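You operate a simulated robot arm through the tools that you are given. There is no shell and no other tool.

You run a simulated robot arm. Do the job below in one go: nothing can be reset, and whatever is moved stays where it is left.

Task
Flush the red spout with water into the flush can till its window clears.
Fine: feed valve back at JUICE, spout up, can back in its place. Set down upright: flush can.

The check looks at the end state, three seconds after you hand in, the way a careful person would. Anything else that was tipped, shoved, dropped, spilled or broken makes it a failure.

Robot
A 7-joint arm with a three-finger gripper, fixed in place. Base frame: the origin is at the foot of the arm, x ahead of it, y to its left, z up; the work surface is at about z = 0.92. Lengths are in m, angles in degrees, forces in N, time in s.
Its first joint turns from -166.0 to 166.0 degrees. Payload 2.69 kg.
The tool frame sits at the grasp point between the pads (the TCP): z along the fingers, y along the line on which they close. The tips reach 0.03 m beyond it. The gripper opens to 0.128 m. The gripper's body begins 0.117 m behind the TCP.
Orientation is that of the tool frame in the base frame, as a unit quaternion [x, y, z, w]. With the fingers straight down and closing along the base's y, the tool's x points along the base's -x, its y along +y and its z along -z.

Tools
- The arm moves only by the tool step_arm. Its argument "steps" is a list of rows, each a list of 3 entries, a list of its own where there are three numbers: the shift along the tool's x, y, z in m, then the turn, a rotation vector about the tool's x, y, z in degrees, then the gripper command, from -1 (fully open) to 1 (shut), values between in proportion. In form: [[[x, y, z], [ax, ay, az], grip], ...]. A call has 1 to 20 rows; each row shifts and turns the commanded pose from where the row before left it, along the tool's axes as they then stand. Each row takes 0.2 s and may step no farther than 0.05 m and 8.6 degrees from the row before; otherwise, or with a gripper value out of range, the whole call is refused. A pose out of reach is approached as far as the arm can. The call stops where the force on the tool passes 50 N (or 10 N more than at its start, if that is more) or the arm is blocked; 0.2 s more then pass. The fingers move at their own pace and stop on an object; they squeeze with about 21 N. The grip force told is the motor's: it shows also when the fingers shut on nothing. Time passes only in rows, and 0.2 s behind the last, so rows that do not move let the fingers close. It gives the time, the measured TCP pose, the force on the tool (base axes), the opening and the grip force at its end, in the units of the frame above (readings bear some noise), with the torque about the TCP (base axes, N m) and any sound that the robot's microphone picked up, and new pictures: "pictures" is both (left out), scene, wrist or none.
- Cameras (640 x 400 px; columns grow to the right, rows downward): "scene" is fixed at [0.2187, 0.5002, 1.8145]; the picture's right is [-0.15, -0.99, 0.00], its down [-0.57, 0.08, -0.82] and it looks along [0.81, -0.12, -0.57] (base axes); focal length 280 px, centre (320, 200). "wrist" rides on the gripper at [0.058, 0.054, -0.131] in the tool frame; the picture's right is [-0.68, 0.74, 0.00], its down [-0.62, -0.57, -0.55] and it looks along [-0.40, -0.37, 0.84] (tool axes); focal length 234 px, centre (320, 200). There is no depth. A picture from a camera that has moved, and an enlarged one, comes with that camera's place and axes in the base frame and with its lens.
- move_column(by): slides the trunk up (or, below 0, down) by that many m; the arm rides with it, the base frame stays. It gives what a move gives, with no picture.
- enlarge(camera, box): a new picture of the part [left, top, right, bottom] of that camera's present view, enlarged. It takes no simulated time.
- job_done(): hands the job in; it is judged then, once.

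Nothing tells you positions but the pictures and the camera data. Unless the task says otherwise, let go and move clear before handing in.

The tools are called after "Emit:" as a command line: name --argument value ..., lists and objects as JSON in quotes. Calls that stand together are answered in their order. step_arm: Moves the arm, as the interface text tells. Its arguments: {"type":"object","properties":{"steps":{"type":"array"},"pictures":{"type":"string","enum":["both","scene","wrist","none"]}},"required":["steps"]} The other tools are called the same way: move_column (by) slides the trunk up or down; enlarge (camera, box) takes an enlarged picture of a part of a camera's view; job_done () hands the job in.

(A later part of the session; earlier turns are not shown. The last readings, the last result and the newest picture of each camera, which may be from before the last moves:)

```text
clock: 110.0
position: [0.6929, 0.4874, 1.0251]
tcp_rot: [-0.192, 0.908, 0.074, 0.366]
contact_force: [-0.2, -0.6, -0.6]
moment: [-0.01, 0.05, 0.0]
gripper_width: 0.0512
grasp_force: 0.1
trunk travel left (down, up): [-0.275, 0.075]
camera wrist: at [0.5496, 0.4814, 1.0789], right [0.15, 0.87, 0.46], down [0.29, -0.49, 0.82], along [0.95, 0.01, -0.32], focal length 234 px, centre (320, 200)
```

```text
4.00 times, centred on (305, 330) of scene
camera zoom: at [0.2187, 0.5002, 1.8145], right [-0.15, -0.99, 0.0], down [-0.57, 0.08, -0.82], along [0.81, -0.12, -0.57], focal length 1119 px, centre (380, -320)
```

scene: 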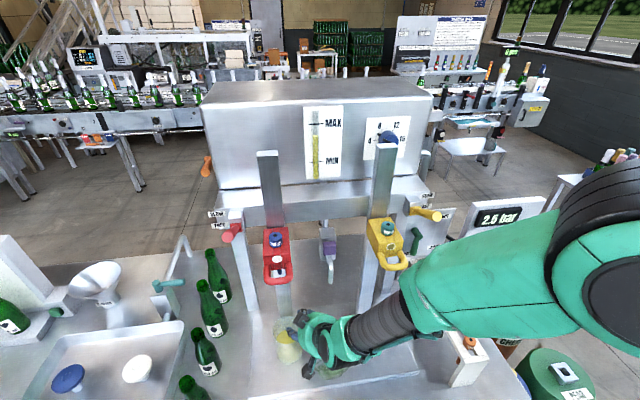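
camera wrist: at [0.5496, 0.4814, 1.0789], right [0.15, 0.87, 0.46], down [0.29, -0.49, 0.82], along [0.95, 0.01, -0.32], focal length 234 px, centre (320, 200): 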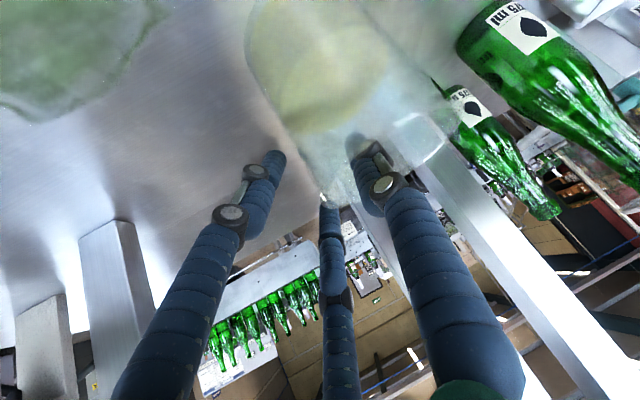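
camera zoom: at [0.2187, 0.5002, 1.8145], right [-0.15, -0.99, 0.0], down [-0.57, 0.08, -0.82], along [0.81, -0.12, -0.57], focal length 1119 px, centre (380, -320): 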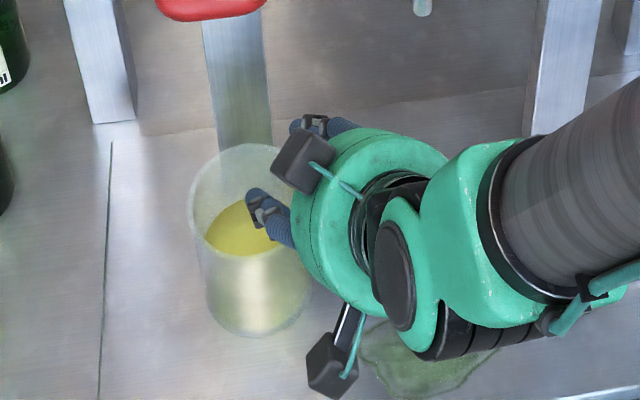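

Same pose as before, no contact. I'll close slowly on the wall.

Emit:
step_arm --steps '[[[0, 0, 0], [0, 0, 0], 0.35], [[0, 0, 0], [0, 0, 0], 0.5], [[0, 0, 0], [0, 0, 0], 0.62], [[0, 0, 0], [0, 0, 0], 0.72], [[0, 0, 0], [0, 0, 0], 0.85], [[0, 0, 0], [0, 0, 0], 1], [[0, 0, 0], [0, 0, 0], 1], [[0, 0, 0], [0, 0, 0], 1]]'

Emit:
enlarge --camera "wrist" --box '[200, 0, 520, 240]'

Emit:
enlarge --camera "scene" --box '[260, 280, 350, 380]'

```text
clock: 111.8
position: [0.6913, 0.4877, 1.0267]
tcp_rot: [-0.193, 0.907, 0.075, 0.366]
contact_force: [1.0, 0.4, 4.6]
moment: [0.35, 0.21, -0.05]
gripper_width: 0.0148
grasp_force: 21.3
trunk travel left (down, up): [-0.275, 0.075]
camera wrist: at [0.5495, 0.4813, 1.0794], right [0.15, 0.87, 0.47], down [0.29, -0.49, 0.82], along [0.95, 0.01, -0.32], focal length 234 px, centre (320, 200)
```

scene: 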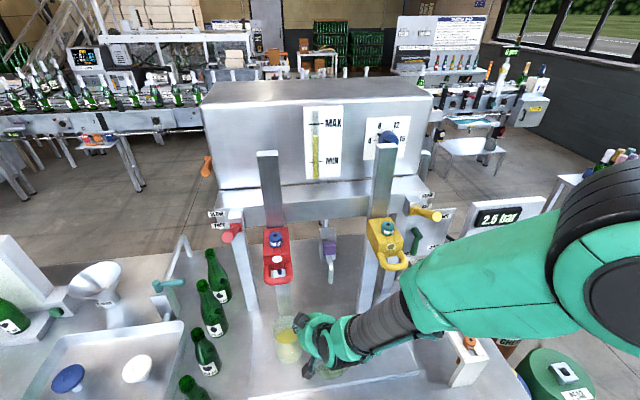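
wrist: 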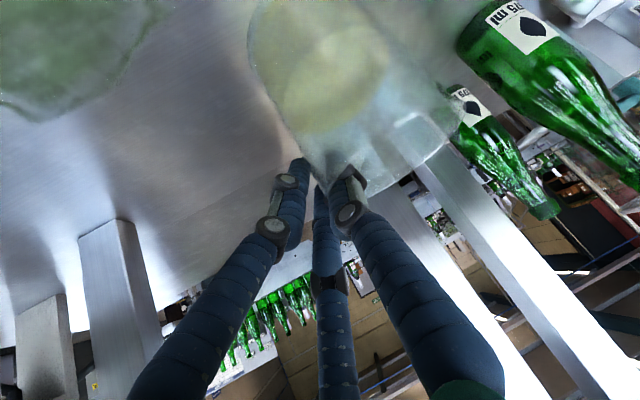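

```text
1.67 times, centred on (360, 120) of wrist
camera zoom: at [0.5495, 0.4813, 1.0794], right [0.15, 0.87, 0.47], down [0.29, -0.49, 0.82], along [0.95, 0.01, -0.32], focal length 390 px, centre (253, 333)
```

zoom: 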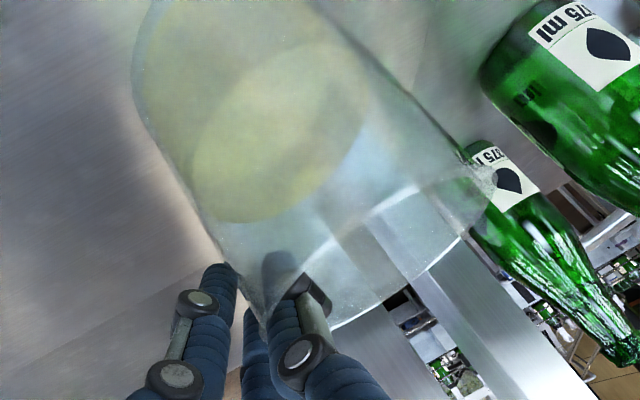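

```text
4.00 times, centred on (305, 330) of scene
camera zoom: at [0.2187, 0.5002, 1.8145], right [-0.15, -0.99, 0.0], down [-0.57, 0.08, -0.82], along [0.81, -0.12, -0.57], focal length 1119 px, centre (380, -320)
```

zoom: 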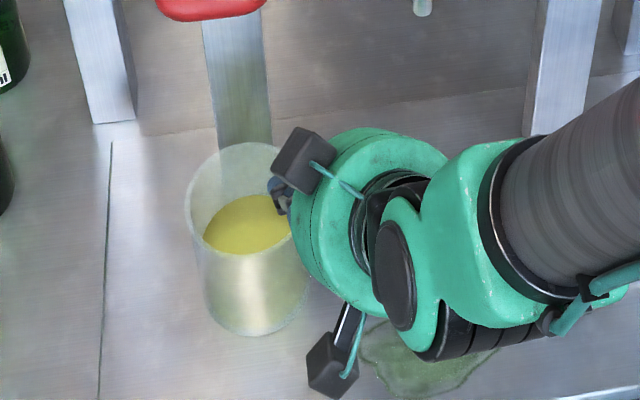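

Wall pinched with 21 N. I'll lift slowly by 2 cm and check it hangs level.

Emit:
step_arm --steps '[[[-0.0035, 0, -0.0036], [0, 0, 0], 1], [[-0.0035, 0, -0.0036], [0, 0, 0], 1], [[-0.0035, 0, -0.0036], [0, 0, 0], 1], [[-0.0035, 0, -0.0036], [0, 0, 0], 1], [[0, 0, 0], [0, 0, 0], 1], [[0, 0, 0], [0, 0, 0], 1]]'

Emit:
enlarge --camera "wrist" --box '[200, 0, 520, 240]'

Emit:
enlarge --camera "scene" --box '[260, 280, 350, 380]'

```text
clock: 113.2
position: [0.6925, 0.487, 1.0451]
tcp_rot: [-0.193, 0.907, 0.074, 0.366]
contact_force: [-0.6, -0.5, -2.4]
moment: [-0.08, -0.02, 0.02]
gripper_width: 0.0141
grasp_force: 21.0
trunk travel left (down, up): [-0.275, 0.075]
camera wrist: at [0.5492, 0.4824, 1.0996], right [0.15, 0.87, 0.46], down [0.29, -0.49, 0.82], along [0.95, 0.01, -0.32], focal length 234 px, centre (320, 200)
```

scene: 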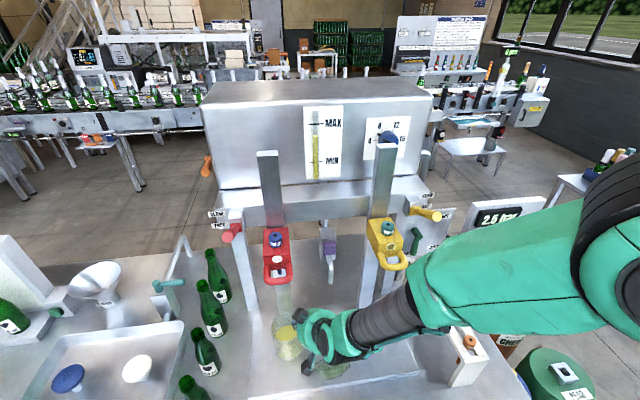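
wrist: 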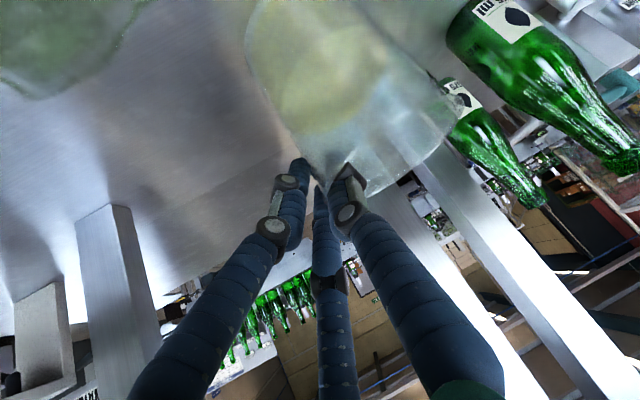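

```text
1.67 times, centred on (360, 120) of wrist
camera zoom: at [0.5492, 0.4824, 1.0996], right [0.15, 0.87, 0.46], down [0.29, -0.49, 0.82], along [0.95, 0.01, -0.32], focal length 390 px, centre (253, 333)
```

zoom: 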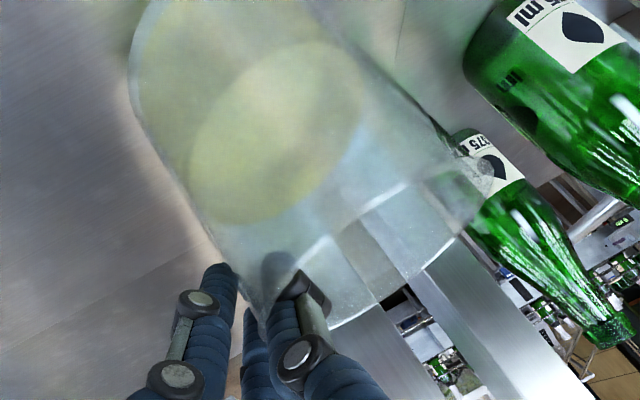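

```text
4.00 times, centred on (305, 330) of scene
camera zoom: at [0.2187, 0.5002, 1.8145], right [-0.15, -0.99, 0.0], down [-0.57, 0.08, -0.82], along [0.81, -0.12, -0.57], focal length 1119 px, centre (380, -320)
```

zoom: 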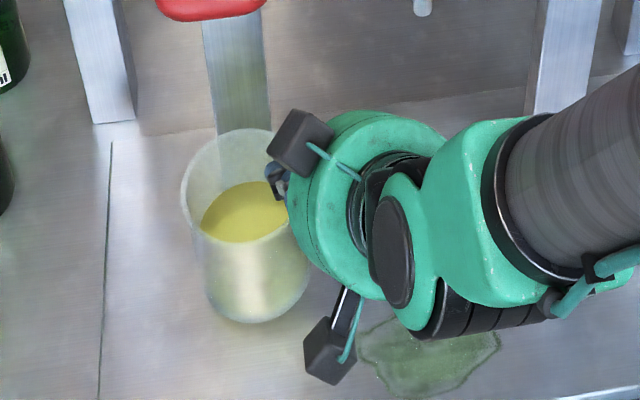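

The can hangs upright and steady. I'll carry it back out along the approach direction.

Emit:
step_arm --steps '[[[0.0061, 0.0045, -0.0387], [0, 0, 0], 1], [[0.0061, 0.0045, -0.0387], [0, 0, 0], 1], [[0.0061, 0.0045, -0.0387], [0, 0, 0], 1], [[0.0061, 0.0045, -0.0387], [0, 0, 0], 1], [[0.0061, 0.0045, -0.0387], [0, 0, 0], 1], [[0.0061, 0.0045, -0.0387], [0, 0, 0], 1], [[0.0061, 0.0045, -0.0387], [0, 0, 0], 1], [[0.0061, 0.0045, -0.0387], [0, 0, 0], 1], [[0, 0, 0], [0, 0, 0], 1]]'

```text
clock: 115.2
position: [0.4466, 0.4207, 1.2351]
tcp_rot: [-0.193, 0.908, 0.074, 0.365]
contact_force: [-0.3, 0.2, -1.0]
moment: [-0.1, -0.02, 0.01]
gripper_width: 0.0139
grasp_force: 21.9
trunk travel left (down, up): [-0.275, 0.075]
camera wrist: at [0.3044, 0.4157, 1.2903], right [0.15, 0.87, 0.46], down [0.29, -0.49, 0.82], along [0.95, 0.01, -0.32], focal length 234 px, centre (320, 200)
```

scene: 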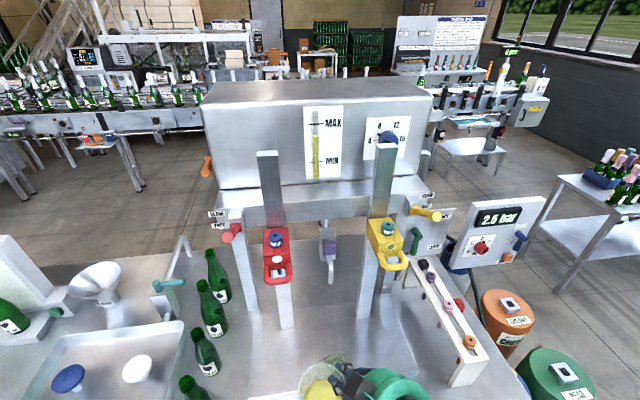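
wrist: 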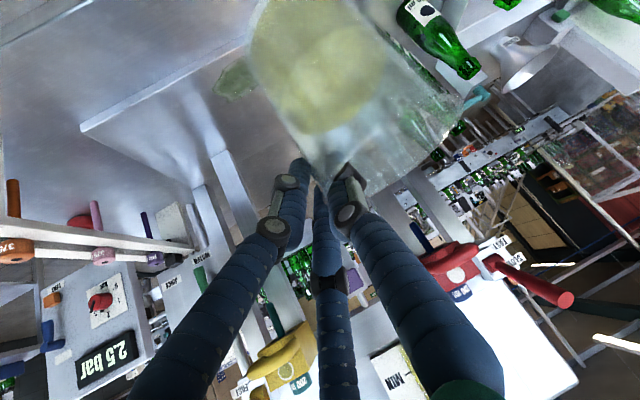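

Emit:
step_arm --steps '[[[0.01136, -0.0351, -0.01055], [0, 0, 0], 1], [[0.01136, -0.0351, -0.01055], [0, 0, 0], 1], [[0.01136, -0.0351, -0.01055], [0, 0, 0], 1], [[0.01136, -0.0351, -0.01055], [0, 0, 0], 1], [[0.01136, -0.0351, -0.01055], [0, 0, 0], 1], [[0.01136, -0.0351, -0.01055], [0, 0, 0], 1], [[0.01136, -0.0351, -0.01055], [0, 0, 0], 1], [[0.01136, -0.0351, -0.01055], [0, 0, 0], 1], [[0.01136, -0.0351, -0.01055], [0, 0, 0], 1], [[0.01136, -0.0351, -0.01055], [0, 0, 0], 1], [[0.01136, -0.0351, -0.01055], [0, 0, 0], 1], [[0.01136, -0.0351, -0.01055], [0, 0, 0], 1], [[0.01136, -0.0351, -0.01055], [0, 0, 0], 1], [[0.01136, -0.0351, -0.01055], [0, 0, 0], 1], [[0, 0, 0], [0, 0, 0], 1]]'

```text
clock: 118.4
position: [0.4491, -0.1177, 1.2359]
tcp_rot: [-0.193, 0.908, 0.075, 0.365]
contact_force: [0.7, -0.8, -0.7]
moment: [-0.04, -0.03, 0.06]
gripper_width: 0.0126
grasp_force: 21.2
trunk travel left (down, up): [-0.275, 0.075]
camera wrist: at [0.3056, -0.1229, 1.2888], right [0.15, 0.87, 0.47], down [0.29, -0.49, 0.82], along [0.95, 0.01, -0.32], focal length 234 px, centre (320, 200)
```

scene: 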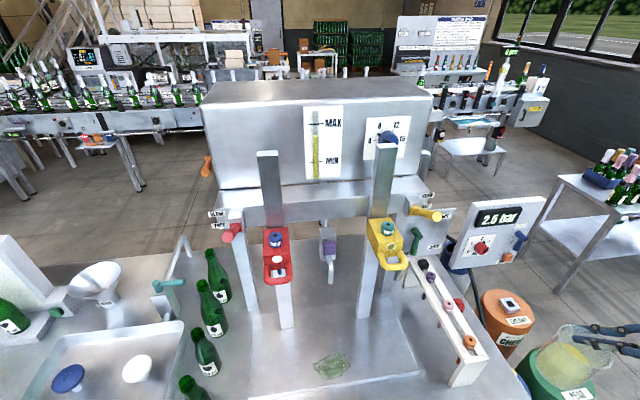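
wrist: 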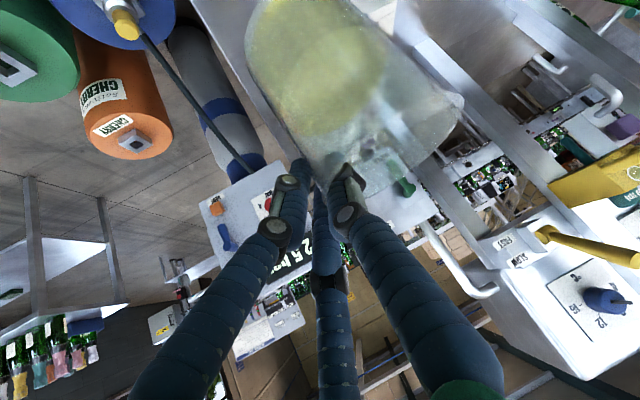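

The opening has crept down slightly (15 → 12.6 mm), so I'll check the can's attitude before moving on.

Emit:
enlarge --camera "scene" --box '[510, 310, 640, 400]'

Emit:
enlarge --camera "wrist" --box '[220, 0, 500, 220]'

```text
4.44 times, centred on (575, 355) of scene
camera zoom: at [0.2187, 0.5002, 1.8145], right [-0.15, -0.99, 0.0], down [-0.57, 0.08, -0.82], along [0.81, -0.12, -0.57], focal length 1243 px, centre (-813, -489)
```

zoom: 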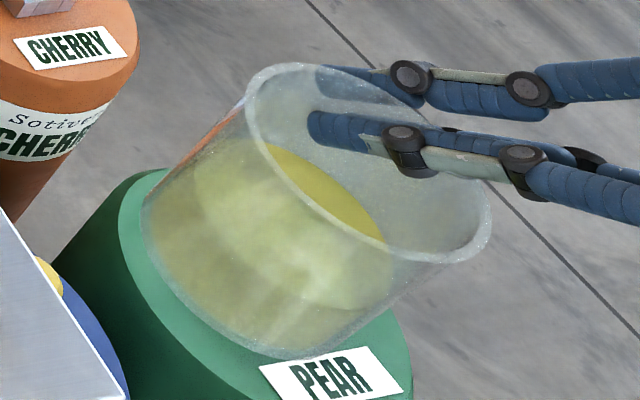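

```text
1.82 times, centred on (360, 110) of wrist
camera zoom: at [0.3056, -0.1229, 1.2888], right [0.15, 0.87, 0.47], down [0.29, -0.49, 0.82], along [0.95, 0.01, -0.32], focal length 426 px, centre (247, 364)
```

zoom: 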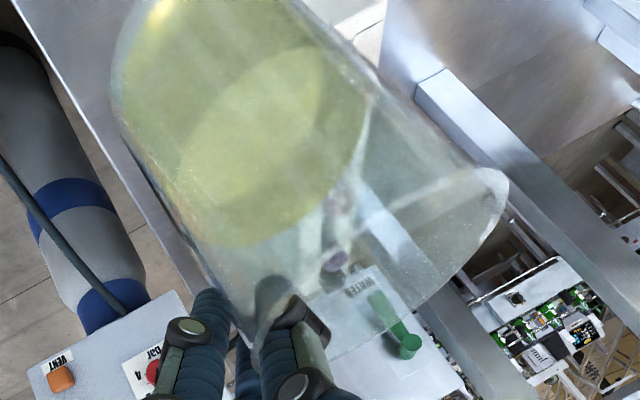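

The can is upright (the apparent lean is wide-angle distortion, as with the barrels). I'll move it over its original spot and down to just above the table.

Emit:
step_arm --steps '[[[-0.0234, -0.014, 0.0225], [0, 0, 0], 1], [[-0.0234, -0.014, 0.0225], [0, 0, 0], 1], [[-0.0234, -0.014, 0.0225], [0, 0, 0], 1], [[-0.0235, -0.0138, 0.0225], [0, 0, 0], 1], [[0.0276, 0.0003, 0.0289], [0, 0, 0], 1], [[0.0276, 0.0003, 0.0289], [0, 0, 0], 1], [[0.0276, 0.0003, 0.0289], [0, 0, 0], 1], [[0.0276, 0.0003, 0.0289], [0, 0, 0], 1], [[0, 0, 0], [0, 0, 0], 1]]'

Emit:
enlarge --camera "scene" --box '[430, 300, 590, 400]'

Emit:
enlarge --camera "wrist" --box '[220, 0, 500, 220]'

```text
clock: 120.4
position: [0.591, -0.1158, 1.0727]
tcp_rot: [-0.192, 0.908, 0.075, 0.365]
contact_force: [0.3, -0.3, -1.5]
moment: [-0.06, -0.01, 0.06]
gripper_width: 0.0127
grasp_force: 21.2
trunk travel left (down, up): [-0.275, 0.075]
camera wrist: at [0.4473, -0.1209, 1.1275], right [0.15, 0.87, 0.46], down [0.29, -0.49, 0.82], along [0.95, 0.01, -0.32], focal length 234 px, centre (320, 200)
```

scene: 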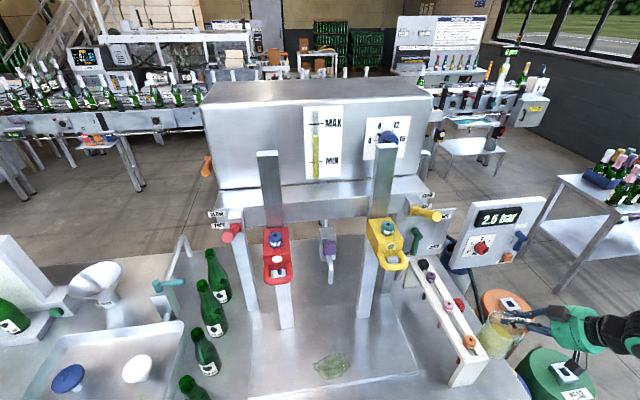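
wrist: 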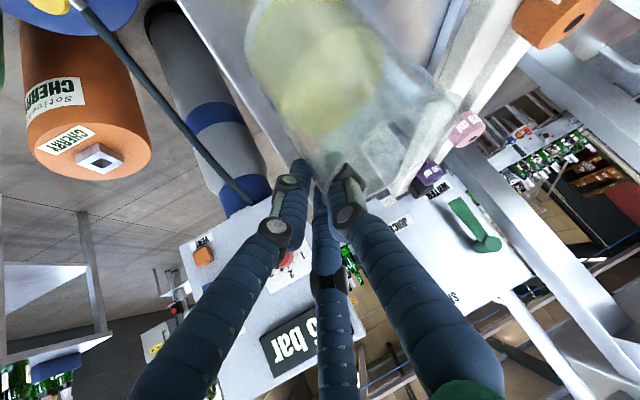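

```text
4.00 times, centred on (510, 350) of scene
camera zoom: at [0.2187, 0.5002, 1.8145], right [-0.15, -0.99, 0.0], down [-0.57, 0.08, -0.82], along [0.81, -0.12, -0.57], focal length 1119 px, centre (-440, -400)
```

zoom: 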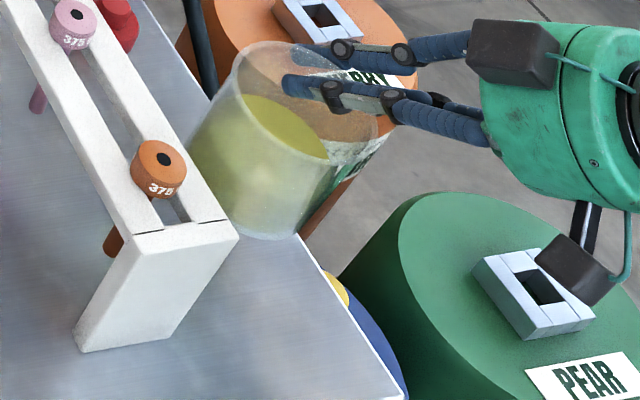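

```text
1.82 times, centred on (360, 110) of wrist
camera zoom: at [0.4473, -0.1209, 1.1275], right [0.15, 0.87, 0.46], down [0.29, -0.49, 0.82], along [0.95, 0.01, -0.32], focal length 426 px, centre (247, 364)
```

zoom: 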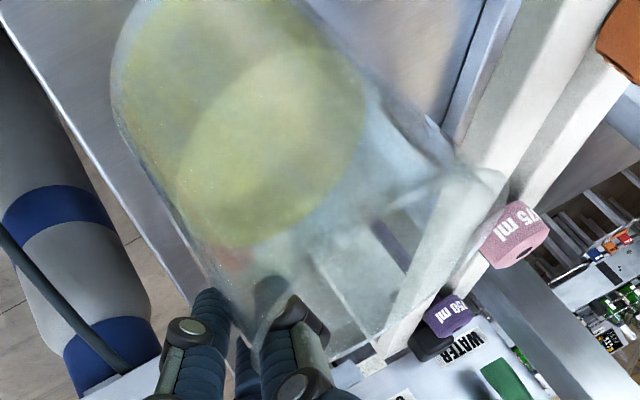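

The can is positioned over its original spot, leaning perhaps a few degrees in the pinch. I'll lower it gradually and feel for the table.

Emit:
step_arm --steps '[[[0.0138, 0.0001, 0.0145], [0, 0, 0], 1], [[0.0138, 0.0001, 0.0145], [0, 0, 0], 1], [[0.0055, 0, 0.0058], [0, 0, 0], 1], [[0, 0, 0], [0, 0, 0], 1]]' --pictures "none"

Emit:
step_arm --steps '[[[0.0028, 0, 0.0029], [0, 0, 0], 1], [[0, 0, 0], [0, 0, 0], 1]]' --pictures "none"

Emit:
step_arm --steps '[[[0.0028, 0, 0.0029], [0, 0, 0], 1], [[0, 0, 0], [0, 0, 0], 1]]' --pictures "scene"

```text
clock: 121.4
position: [0.5899, -0.1161, 1.0265]
tcp_rot: [-0.192, 0.908, 0.075, 0.365]
contact_force: [0.2, 0.6, -1.3]
moment: [-0.09, -0.05, -0.02]
gripper_width: 0.0125
grasp_force: 21.3
trunk travel left (down, up): [-0.275, 0.075]
```

```text
clock: 122.0
position: [0.5905, -0.1167, 1.0229]
tcp_rot: [-0.192, 0.908, 0.074, 0.364]
contact_force: [0.4, -1.1, -1.2]
moment: [-0.08, -0.07, 0.0]
gripper_width: 0.0124
grasp_force: 20.8
trunk travel left (down, up): [-0.275, 0.075]
```

```text
clock: 122.6
position: [0.5902, -0.1155, 1.0191]
tcp_rot: [-0.192, 0.908, 0.075, 0.366]
contact_force: [0.4, 0.2, -2.2]
moment: [-0.07, -0.01, 0.01]
gripper_width: 0.0127
grasp_force: 21.3
trunk travel left (down, up): [-0.275, 0.075]
```

scene: 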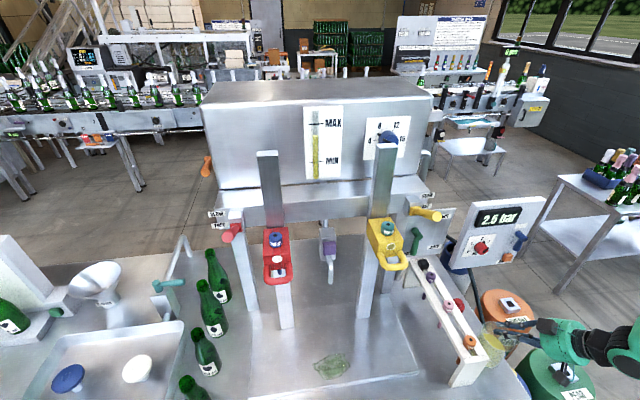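

Emit:
enlarge --camera "scene" --box '[450, 300, 550, 370]'

Emit:
step_arm --steps '[[[0.0028, 0, 0.0029], [0, 0, 0], 1], [[0, 0, 0], [0, 0, 0], 1]]' --pictures "none"

Emit:
step_arm --steps '[[[0.0028, 0, 0.0029], [0, 0, 0], 1], [[0, 0, 0], [0, 0, 0], 1]]' --pictures "none"

Emit:
step_arm --steps '[[[0.0021, 0, 0.0022], [0, 0, 0], 1], [[0, 0, 0], [0, 0, 0], 1]]' --pictures "none"

```text
5.71 times, centred on (500, 335) of scene
camera zoom: at [0.2187, 0.5002, 1.8145], right [-0.15, -0.99, 0.0], down [-0.57, 0.08, -0.82], along [0.81, -0.12, -0.57], focal length 1598 px, centre (-709, -571)
```

zoom: 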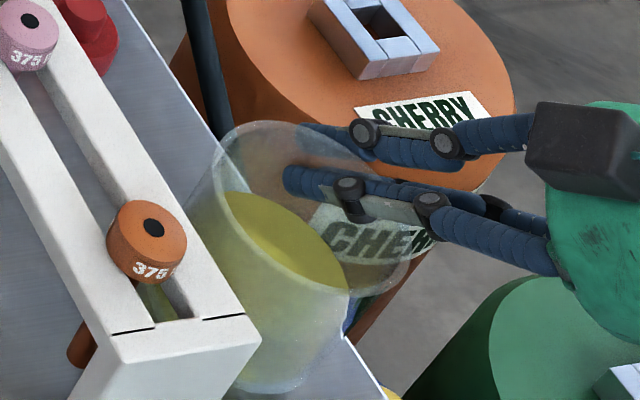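

```text
clock: 123.2
position: [0.5891, -0.1149, 1.0125]
tcp_rot: [-0.193, 0.907, 0.076, 0.365]
contact_force: [-0.3, -0.2, -1.7]
moment: [-0.1, -0.06, 0.0]
gripper_width: 0.0126
grasp_force: 20.7
trunk travel left (down, up): [-0.275, 0.075]
```

```text
clock: 123.8
position: [0.5908, -0.1149, 1.0116]
tcp_rot: [-0.193, 0.907, 0.075, 0.366]
contact_force: [0.0, 0.0, -0.6]
moment: [-0.04, -0.05, 0.01]
gripper_width: 0.0124
grasp_force: 21.7
trunk travel left (down, up): [-0.275, 0.075]
```

```text
clock: 124.4
position: [0.5907, -0.115, 1.0087]
tcp_rot: [-0.192, 0.908, 0.075, 0.365]
contact_force: [-0.2, -1.0, 3.2]
moment: [0.09, 0.24, 0.03]
gripper_width: 0.0124
grasp_force: 21.1
trunk travel left (down, up): [-0.275, 0.075]
```

Touching the table at z≈1.009, at the original spot (rim centre (0.571, -0.0755)). One more small press to seat it flat, then check.

Emit:
step_arm --steps '[[[0.0021, 0, 0.0022], [0, 0, 0], 1], [[0, 0, 0], [0, 0, 0], 1]]'

Emit:
enlarge --camera "scene" --box '[450, 300, 550, 370]'

Emit:
enlarge --camera "wrist" --box '[220, 0, 500, 220]'

```text
clock: 125.0
position: [0.5907, -0.1159, 1.0056]
tcp_rot: [-0.192, 0.907, 0.075, 0.367]
contact_force: [3.3, -1.0, 10.0]
moment: [0.18, 0.22, -0.09]
gripper_width: 0.0122
grasp_force: 21.1
trunk travel left (down, up): [-0.275, 0.075]
camera wrist: at [0.447, -0.1203, 1.0588], right [0.15, 0.87, 0.46], down [0.28, -0.49, 0.83], along [0.95, 0.01, -0.32], focal length 234 px, centre (320, 200)
```

scene: 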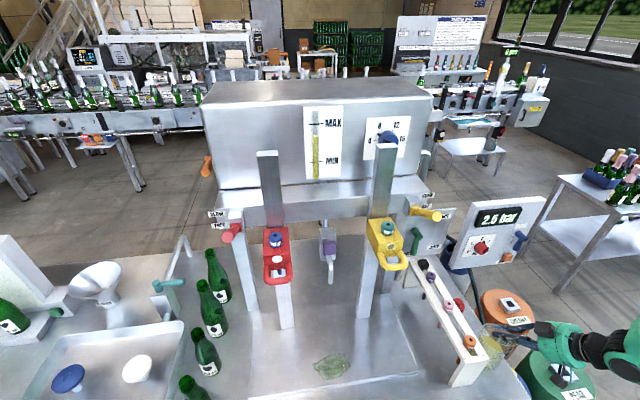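
wrist: 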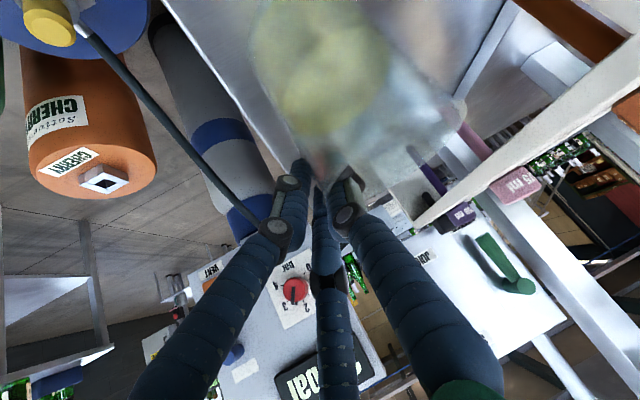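

```text
5.71 times, centred on (500, 335) of scene
camera zoom: at [0.2187, 0.5002, 1.8145], right [-0.15, -0.99, 0.0], down [-0.57, 0.08, -0.82], along [0.81, -0.12, -0.57], focal length 1598 px, centre (-709, -571)
```

zoom: 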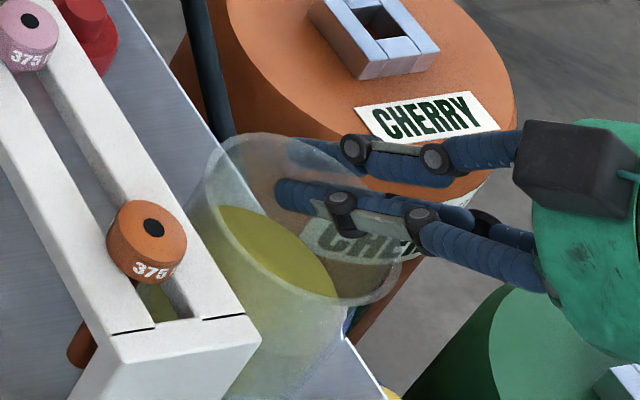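

```text
1.82 times, centred on (360, 110) of wrist
camera zoom: at [0.447, -0.1203, 1.0588], right [0.15, 0.87, 0.46], down [0.28, -0.49, 0.83], along [0.95, 0.01, -0.32], focal length 426 px, centre (247, 364)
```

zoom: 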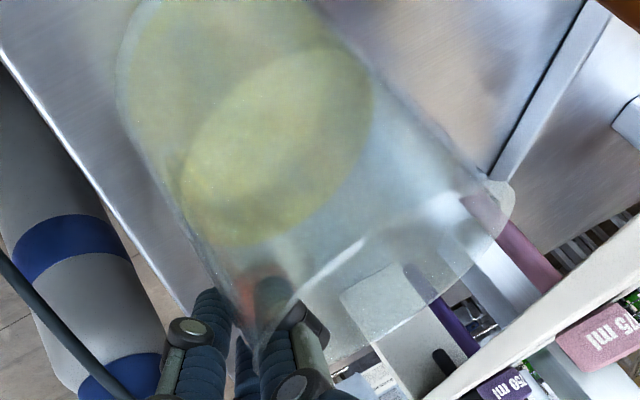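

Seated on the table at its original spot. I'll ease the pressure and open slowly.

Emit:
step_arm --steps '[[[-0.001, 0, -0.0011], [0, 0, 0], 1], [[0, 0, 0], [0, 0, 0], 0.85], [[0, 0, 0], [0, 0, 0], 0.75], [[0, 0, 0], [0, 0, 0], 0.6], [[0, 0, 0], [0, 0, 0], 0.4], [[0, 0, 0], [0, 0, 0], 0.2], [[0, 0, 0], [0, 0, 0], 0.2]]'

Emit:
enlarge --camera "scene" --box '[450, 300, 550, 370]'

Emit:
enlarge --camera "wrist" --box '[220, 0, 500, 220]'

```text
clock: 126.6
position: [0.5902, -0.1139, 1.0067]
tcp_rot: [-0.192, 0.908, 0.074, 0.366]
contact_force: [-0.3, 0.1, 0.1]
moment: [0.05, -0.03, -0.01]
gripper_width: 0.0513
grasp_force: 0.1
trunk travel left (down, up): [-0.275, 0.075]
camera wrist: at [0.4465, -0.1203, 1.0601], right [0.15, 0.87, 0.46], down [0.29, -0.49, 0.82], along [0.95, 0.01, -0.32], focal length 234 px, centre (320, 200)
```

scene: 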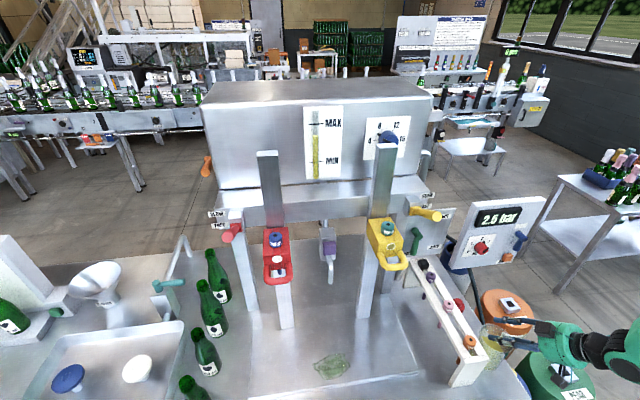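
wrist: 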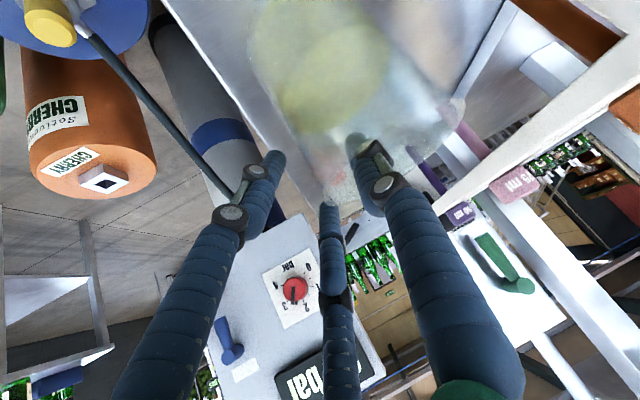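

```text
5.71 times, centred on (500, 335) of scene
camera zoom: at [0.2187, 0.5002, 1.8145], right [-0.15, -0.99, 0.0], down [-0.57, 0.08, -0.82], along [0.81, -0.12, -0.57], focal length 1598 px, centre (-709, -571)
```

zoom: 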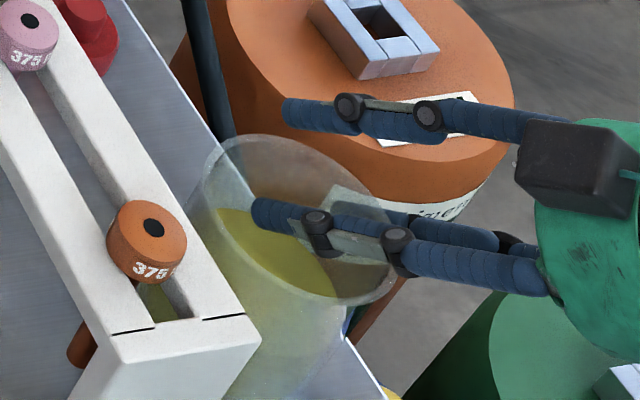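

```text
1.82 times, centred on (360, 110) of wrist
camera zoom: at [0.4465, -0.1203, 1.0601], right [0.15, 0.87, 0.46], down [0.29, -0.49, 0.82], along [0.95, 0.01, -0.32], focal length 426 px, centre (247, 364)
```

zoom: 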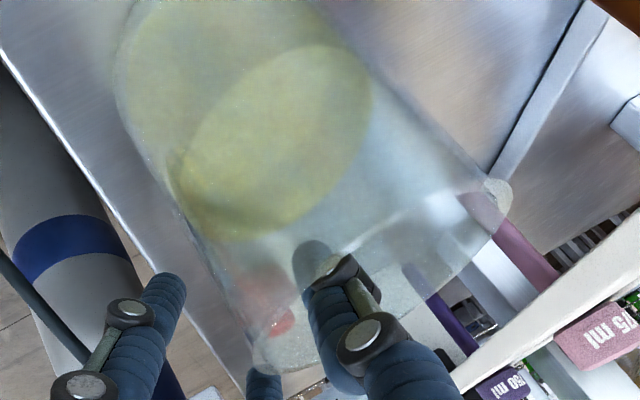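

The can is free and upright. I'll withdraw along the finger axis.

Emit:
step_arm --steps '[[[0, 0, -0.012], [0, 0, 0], 0.2], [[0, 0, -0.025], [0, 0, 0], 0.2], [[0, 0, -0.04], [0, 0, 0], 0.2], [[0, 0, -0.045], [0, 0, 0], 0.2], [[0, 0, -0.045], [0, 0, 0], 0.2], [[0, 0, -0.045], [0, 0, 0], 0.2], [[0, 0, 0], [0, 0, 0], 0.2]]'

Emit:
enlarge --camera "scene" --box '[430, 300, 590, 400]'

Emit:
enlarge --camera "wrist" --box '[220, 0, 500, 220]'

```text
clock: 128.2
position: [0.4547, -0.1724, 1.1593]
tcp_rot: [-0.193, 0.908, 0.075, 0.365]
contact_force: [0.5, 0.4, 0.0]
moment: [-0.02, -0.03, -0.03]
gripper_width: 0.0514
grasp_force: 0.1
trunk travel left (down, up): [-0.275, 0.075]
camera wrist: at [0.3113, -0.1781, 1.2134], right [0.15, 0.87, 0.46], down [0.29, -0.49, 0.82], along [0.95, 0.01, -0.32], focal length 234 px, centre (320, 200)
```

scene: 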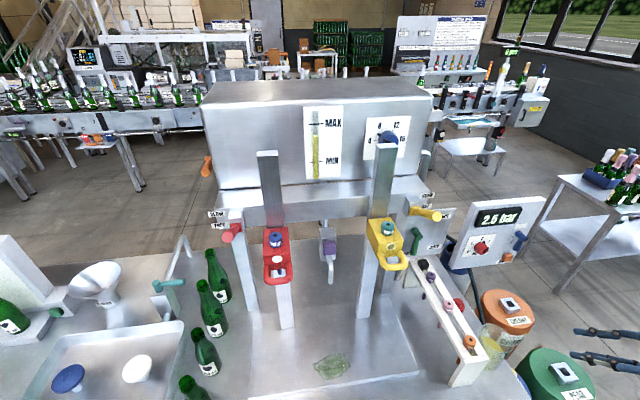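
wrist: 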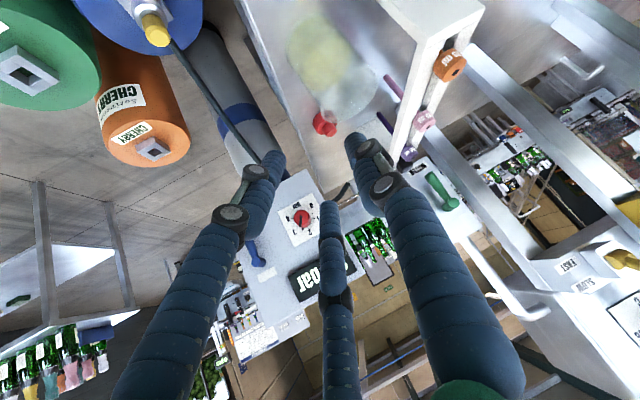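

```text
4.00 times, centred on (510, 350) of scene
camera zoom: at [0.2187, 0.5002, 1.8145], right [-0.15, -0.99, 0.0], down [-0.57, 0.08, -0.82], along [0.81, -0.12, -0.57], focal length 1119 px, centre (-440, -400)
```

zoom: 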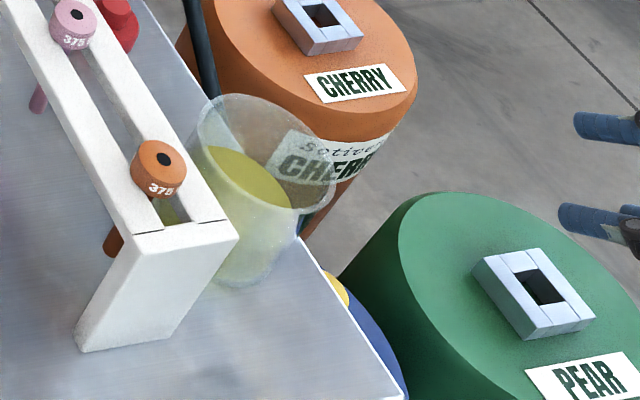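

```text
1.82 times, centred on (360, 110) of wrist
camera zoom: at [0.3113, -0.1781, 1.2134], right [0.15, 0.87, 0.46], down [0.29, -0.49, 0.82], along [0.95, 0.01, -0.32], focal length 426 px, centre (247, 364)
```

zoom: 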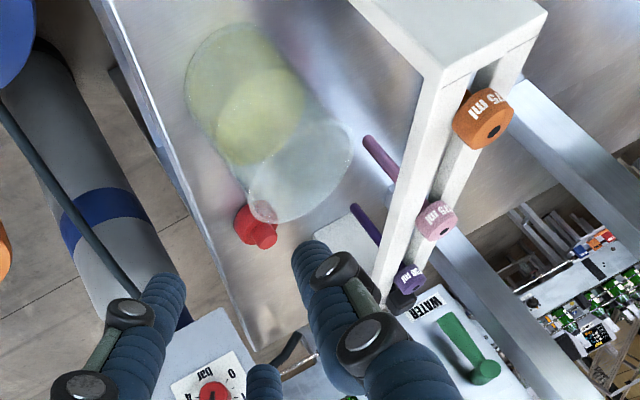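

The can is back within a few millimetres of its start, upright and with no spill. Last job is the feed valve: I'll move up in front of the plate and look at the space on the left of the lever.

Emit:
step_arm --steps '[[[-0.0323, 0, -0.0338], [0, 0, 0], 0.2], [[-0.0323, 0, -0.0338], [0, 0, 0], 0.2], [[-0.0323, 0, -0.0338], [0, 0, 0], 0.2], [[-0.0286, 0.012, 0.0331], [0, 0, 0], 0.3], [[-0.0286, 0.012, 0.0331], [0, 0, 0], 0.3], [[-0.0286, 0.012, 0.0331], [0, 0, 0], 0.3], [[-0.0286, 0.012, 0.0331], [0, 0, 0], 0.3], [[-0.0286, 0.012, 0.0331], [0, 0, 0], 0.3], [[-0.0286, 0.012, 0.0331], [0, 0, 0], 0.3], [[-0.0286, 0.012, 0.0331], [0, 0, 0], 0.3], [[0, 0, 0], [0, 0, 0], 0.3]]'

Emit:
enlarge --camera "wrist" --box '[240, 40, 480, 240]'

Emit:
enlarge --camera "scene" --box '[380, 200, 460, 290]'

```text
clock: 130.6
position: [0.7012, 0.0275, 1.2703]
tcp_rot: [-0.192, 0.908, 0.075, 0.365]
contact_force: [0.8, -0.1, -0.3]
moment: [0.0, 0.04, 0.02]
gripper_width: 0.0449
grasp_force: 0.1
trunk travel left (down, up): [-0.275, 0.075]
camera wrist: at [0.5581, 0.0229, 1.3237], right [0.15, 0.87, 0.46], down [0.29, -0.49, 0.82], along [0.95, 0.01, -0.32], focal length 234 px, centre (320, 200)
```

scene: 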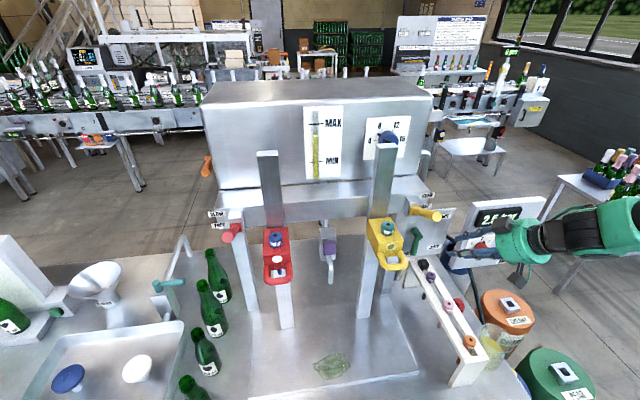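
wrist: 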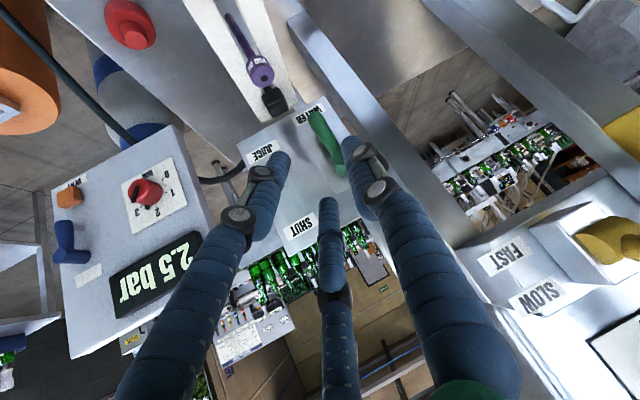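

```text
2.00 times, centred on (360, 140) of wrist
camera zoom: at [0.5581, 0.0229, 1.3237], right [0.15, 0.87, 0.46], down [0.29, -0.49, 0.82], along [0.95, 0.01, -0.32], focal length 468 px, centre (240, 320)
```

zoom: 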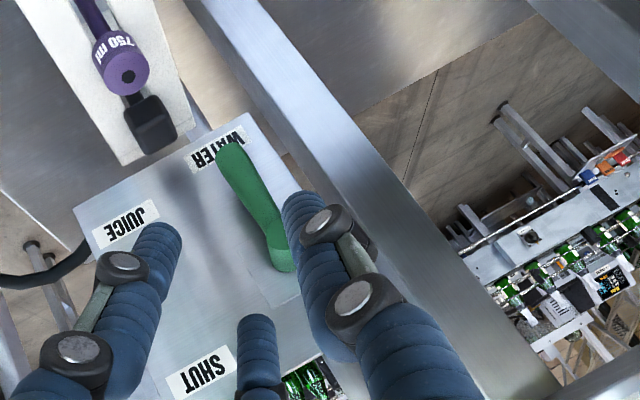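

```text
4.44 times, centred on (420, 245) of scene
camera zoom: at [0.2187, 0.5002, 1.8145], right [-0.15, -0.99, 0.0], down [-0.57, 0.08, -0.82], along [0.81, -0.12, -0.57], focal length 1243 px, centre (-124, 0)
```

zoom: 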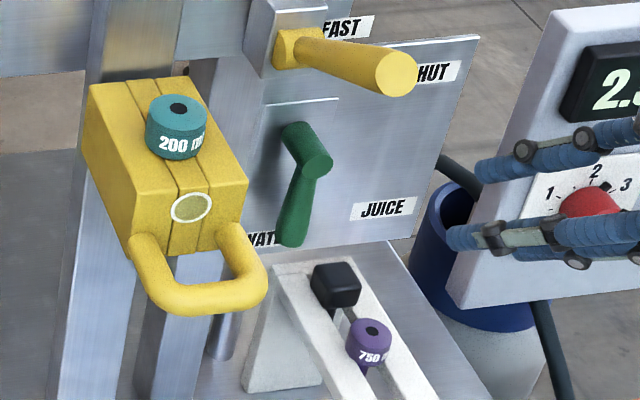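

The plate and its column are flush at x≈0.866, so there's room to push from the lever's left with closed fingers. I'll move to just in front, on the left side of the lever.

Emit:
step_arm --steps '[[[0, 0, 0], [0, 0, 0], 1], [[0.0056, 0.017, 0.036], [0, 0, 0], 1], [[0.0056, 0.017, 0.036], [0, 0, 0], 1], [[0.0056, 0.017, 0.036], [0, 0, 0], 1], [[0.0056, 0.017, 0.036], [0, 0, 0], 1], [[0, 0, 0], [0, 0, 0], 1]]'

Emit:
enlarge --camera "wrist" --box '[200, 60, 440, 240]'

Emit:
enlarge --camera "scene" --box '[360, 190, 500, 300]'

```text
clock: 132.0
position: [0.7496, 0.1222, 1.1497]
tcp_rot: [-0.194, 0.907, 0.076, 0.365]
contact_force: [-0.4, 1.1, -0.5]
moment: [-0.02, 0.02, -0.02]
gripper_width: 0.0022
grasp_force: 20.9
trunk travel left (down, up): [-0.275, 0.075]
camera wrist: at [0.6061, 0.1174, 1.204], right [0.15, 0.87, 0.46], down [0.29, -0.49, 0.82], along [0.95, 0.01, -0.32], focal length 234 px, centre (320, 200)
```

scene: 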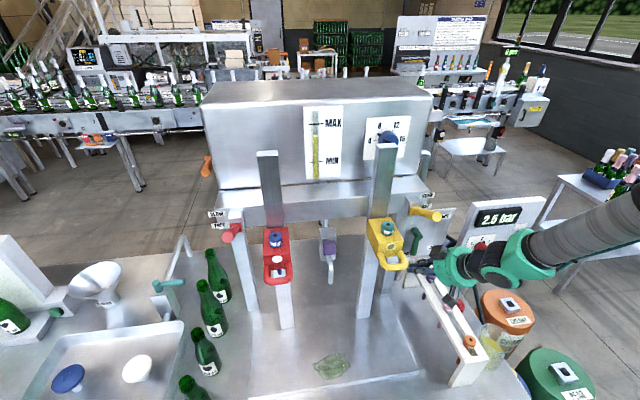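
wrist: 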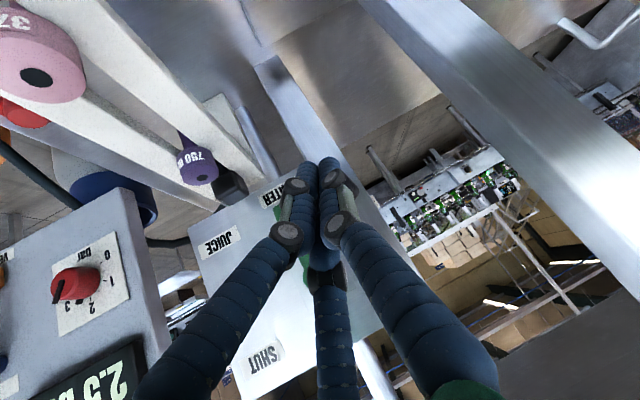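

```text
2.22 times, centred on (320, 150) of wrist
camera zoom: at [0.6061, 0.1174, 1.204], right [0.15, 0.87, 0.46], down [0.29, -0.49, 0.82], along [0.95, 0.01, -0.32], focal length 520 px, centre (320, 311)
```

zoom: 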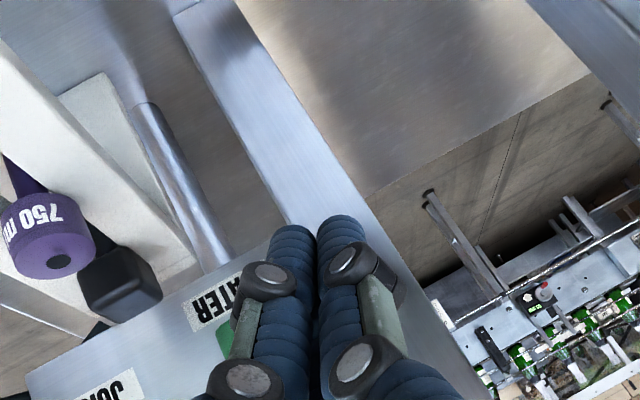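

```text
3.64 times, centred on (430, 245) of scene
camera zoom: at [0.2187, 0.5002, 1.8145], right [-0.15, -0.99, 0.0], down [-0.57, 0.08, -0.82], along [0.81, -0.12, -0.57], focal length 1017 px, centre (-80, 36)
```

zoom: 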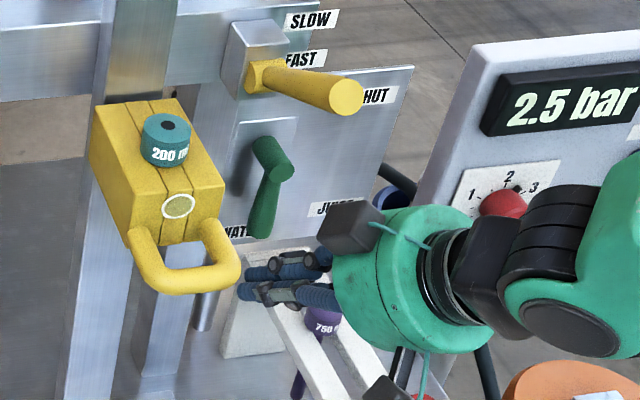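

The fingers are on the left of the lever, with clearance all round. I'll advance to the lever's depth.

Emit:
step_arm --steps '[[[-0.0125, -0.008, 0.0131], [0, 0, 0], 1], [[-0.0125, -0.008, 0.0131], [0, 0, 0], 1], [[-0.0125, -0.008, 0.0131], [0, 0, 0], 1], [[-0.0125, -0.008, 0.0131], [0, 0, 0], 1], [[0, 0, 0], [0, 0, 0], 1]]'

Emit:
enlarge --camera "wrist" --box '[200, 60, 440, 260]'

Emit:
enlarge --camera "scene" --box '[360, 190, 500, 300]'

```text
clock: 133.1
position: [0.8211, 0.1214, 1.1486]
tcp_rot: [-0.193, 0.908, 0.074, 0.365]
contact_force: [-38.1, -6.7, 25.9]
moment: [0.24, -0.36, 0.09]
gripper_width: 0.0021
grasp_force: 21.0
trunk travel left (down, up): [-0.275, 0.075]
stopped in row 5: the force on the tool passed its limit at 60 N (the readings are from after the stop); the commanded pose is now the measured one
camera wrist: at [0.6783, 0.1167, 1.2025], right [0.15, 0.87, 0.46], down [0.29, -0.49, 0.82], along [0.95, 0.01, -0.32], focal length 234 px, centre (320, 200)
```

scene: 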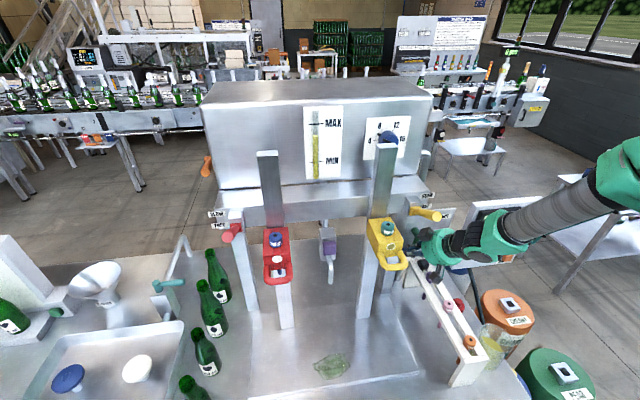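
wrist: 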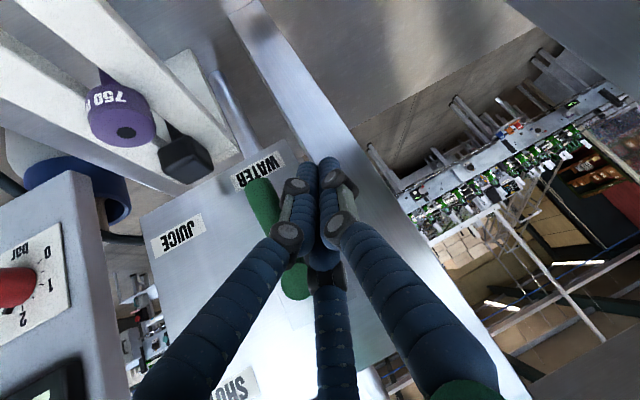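

```text
2.00 times, centred on (320, 160) of wrist
camera zoom: at [0.6783, 0.1167, 1.2025], right [0.15, 0.87, 0.46], down [0.29, -0.49, 0.82], along [0.95, 0.01, -0.32], focal length 468 px, centre (320, 280)
```

zoom: 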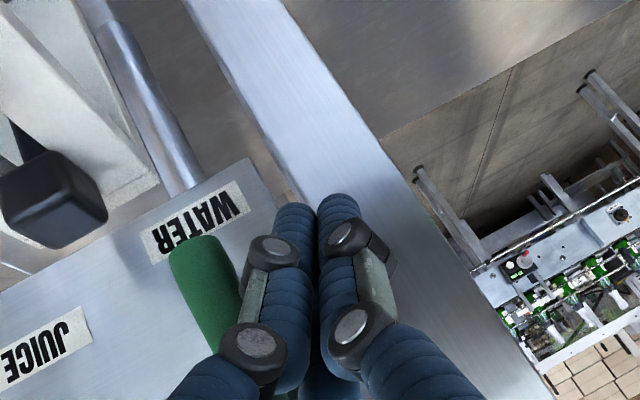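

```text
3.64 times, centred on (430, 245) of scene
camera zoom: at [0.2187, 0.5002, 1.8145], right [-0.15, -0.99, 0.0], down [-0.57, 0.08, -0.82], along [0.81, -0.12, -0.57], focal length 1017 px, centre (-80, 36)
```

zoom: 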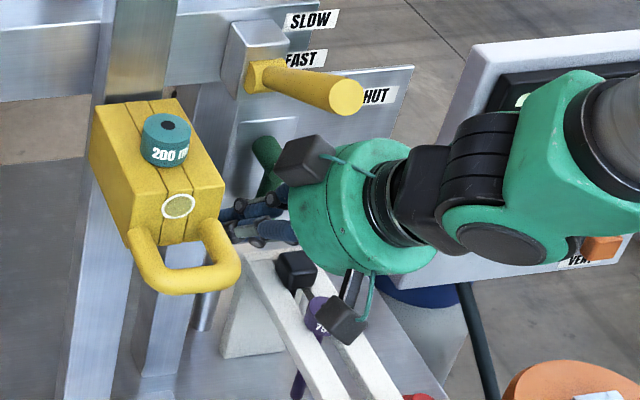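

The fingertips touched the column's front face (it stands slightly proud of the plate). I'll back off, shift right toward the lever past the column's edge, and try again.

Emit:
step_arm --steps '[[[0.0053, 0.0032, -0.0051], [0, 0, 0], 1], [[0, 0, 0], [0, 0, 0], 1]]' --pictures "none"

Emit:
step_arm --steps '[[[0.003, -0.0091, -0.0027], [0, 0, 0], 1], [[0.0024, -0.0073, -0.0022], [0, 0, 0], 1], [[0, 0, 0], [0, 0, 0], 1]]' --pictures "wrist"

Emit:
enlarge --camera "wrist" --box '[200, 60, 440, 260]'

```text
clock: 133.7
position: [0.8163, 0.1224, 1.1443]
tcp_rot: [-0.193, 0.909, 0.075, 0.362]
contact_force: [0.5, 0.1, 0.7]
moment: [-0.02, 0.01, 0.01]
gripper_width: 0.0023
grasp_force: 21.2
trunk travel left (down, up): [-0.275, 0.075]
```

```text
clock: 134.5
position: [0.8179, 0.1034, 1.1453]
tcp_rot: [-0.193, 0.908, 0.075, 0.363]
contact_force: [-0.1, 0.1, 0.2]
moment: [-0.02, -0.02, 0.0]
gripper_width: 0.0022
grasp_force: 21.3
trunk travel left (down, up): [-0.275, 0.075]
camera wrist: at [0.6743, 0.0991, 1.1994], right [0.15, 0.87, 0.46], down [0.29, -0.49, 0.82], along [0.94, 0.01, -0.33], focal length 234 px, centre (320, 200)
```

wrist: 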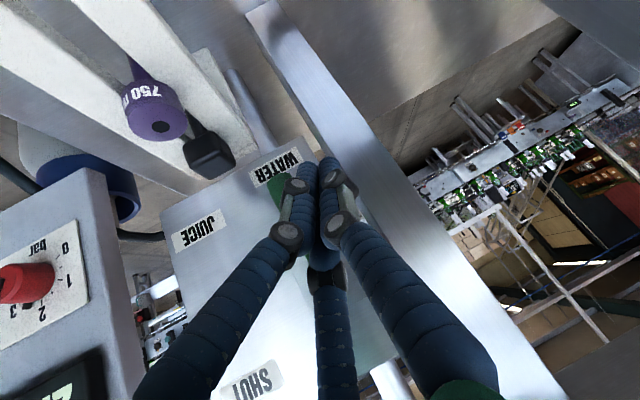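

```text
2.00 times, centred on (320, 160) of wrist
camera zoom: at [0.6743, 0.0991, 1.1994], right [0.15, 0.87, 0.46], down [0.29, -0.49, 0.82], along [0.94, 0.01, -0.33], focal length 468 px, centre (320, 280)
```

zoom: 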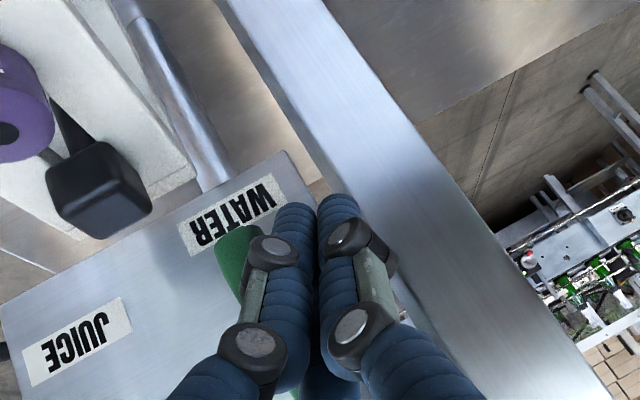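

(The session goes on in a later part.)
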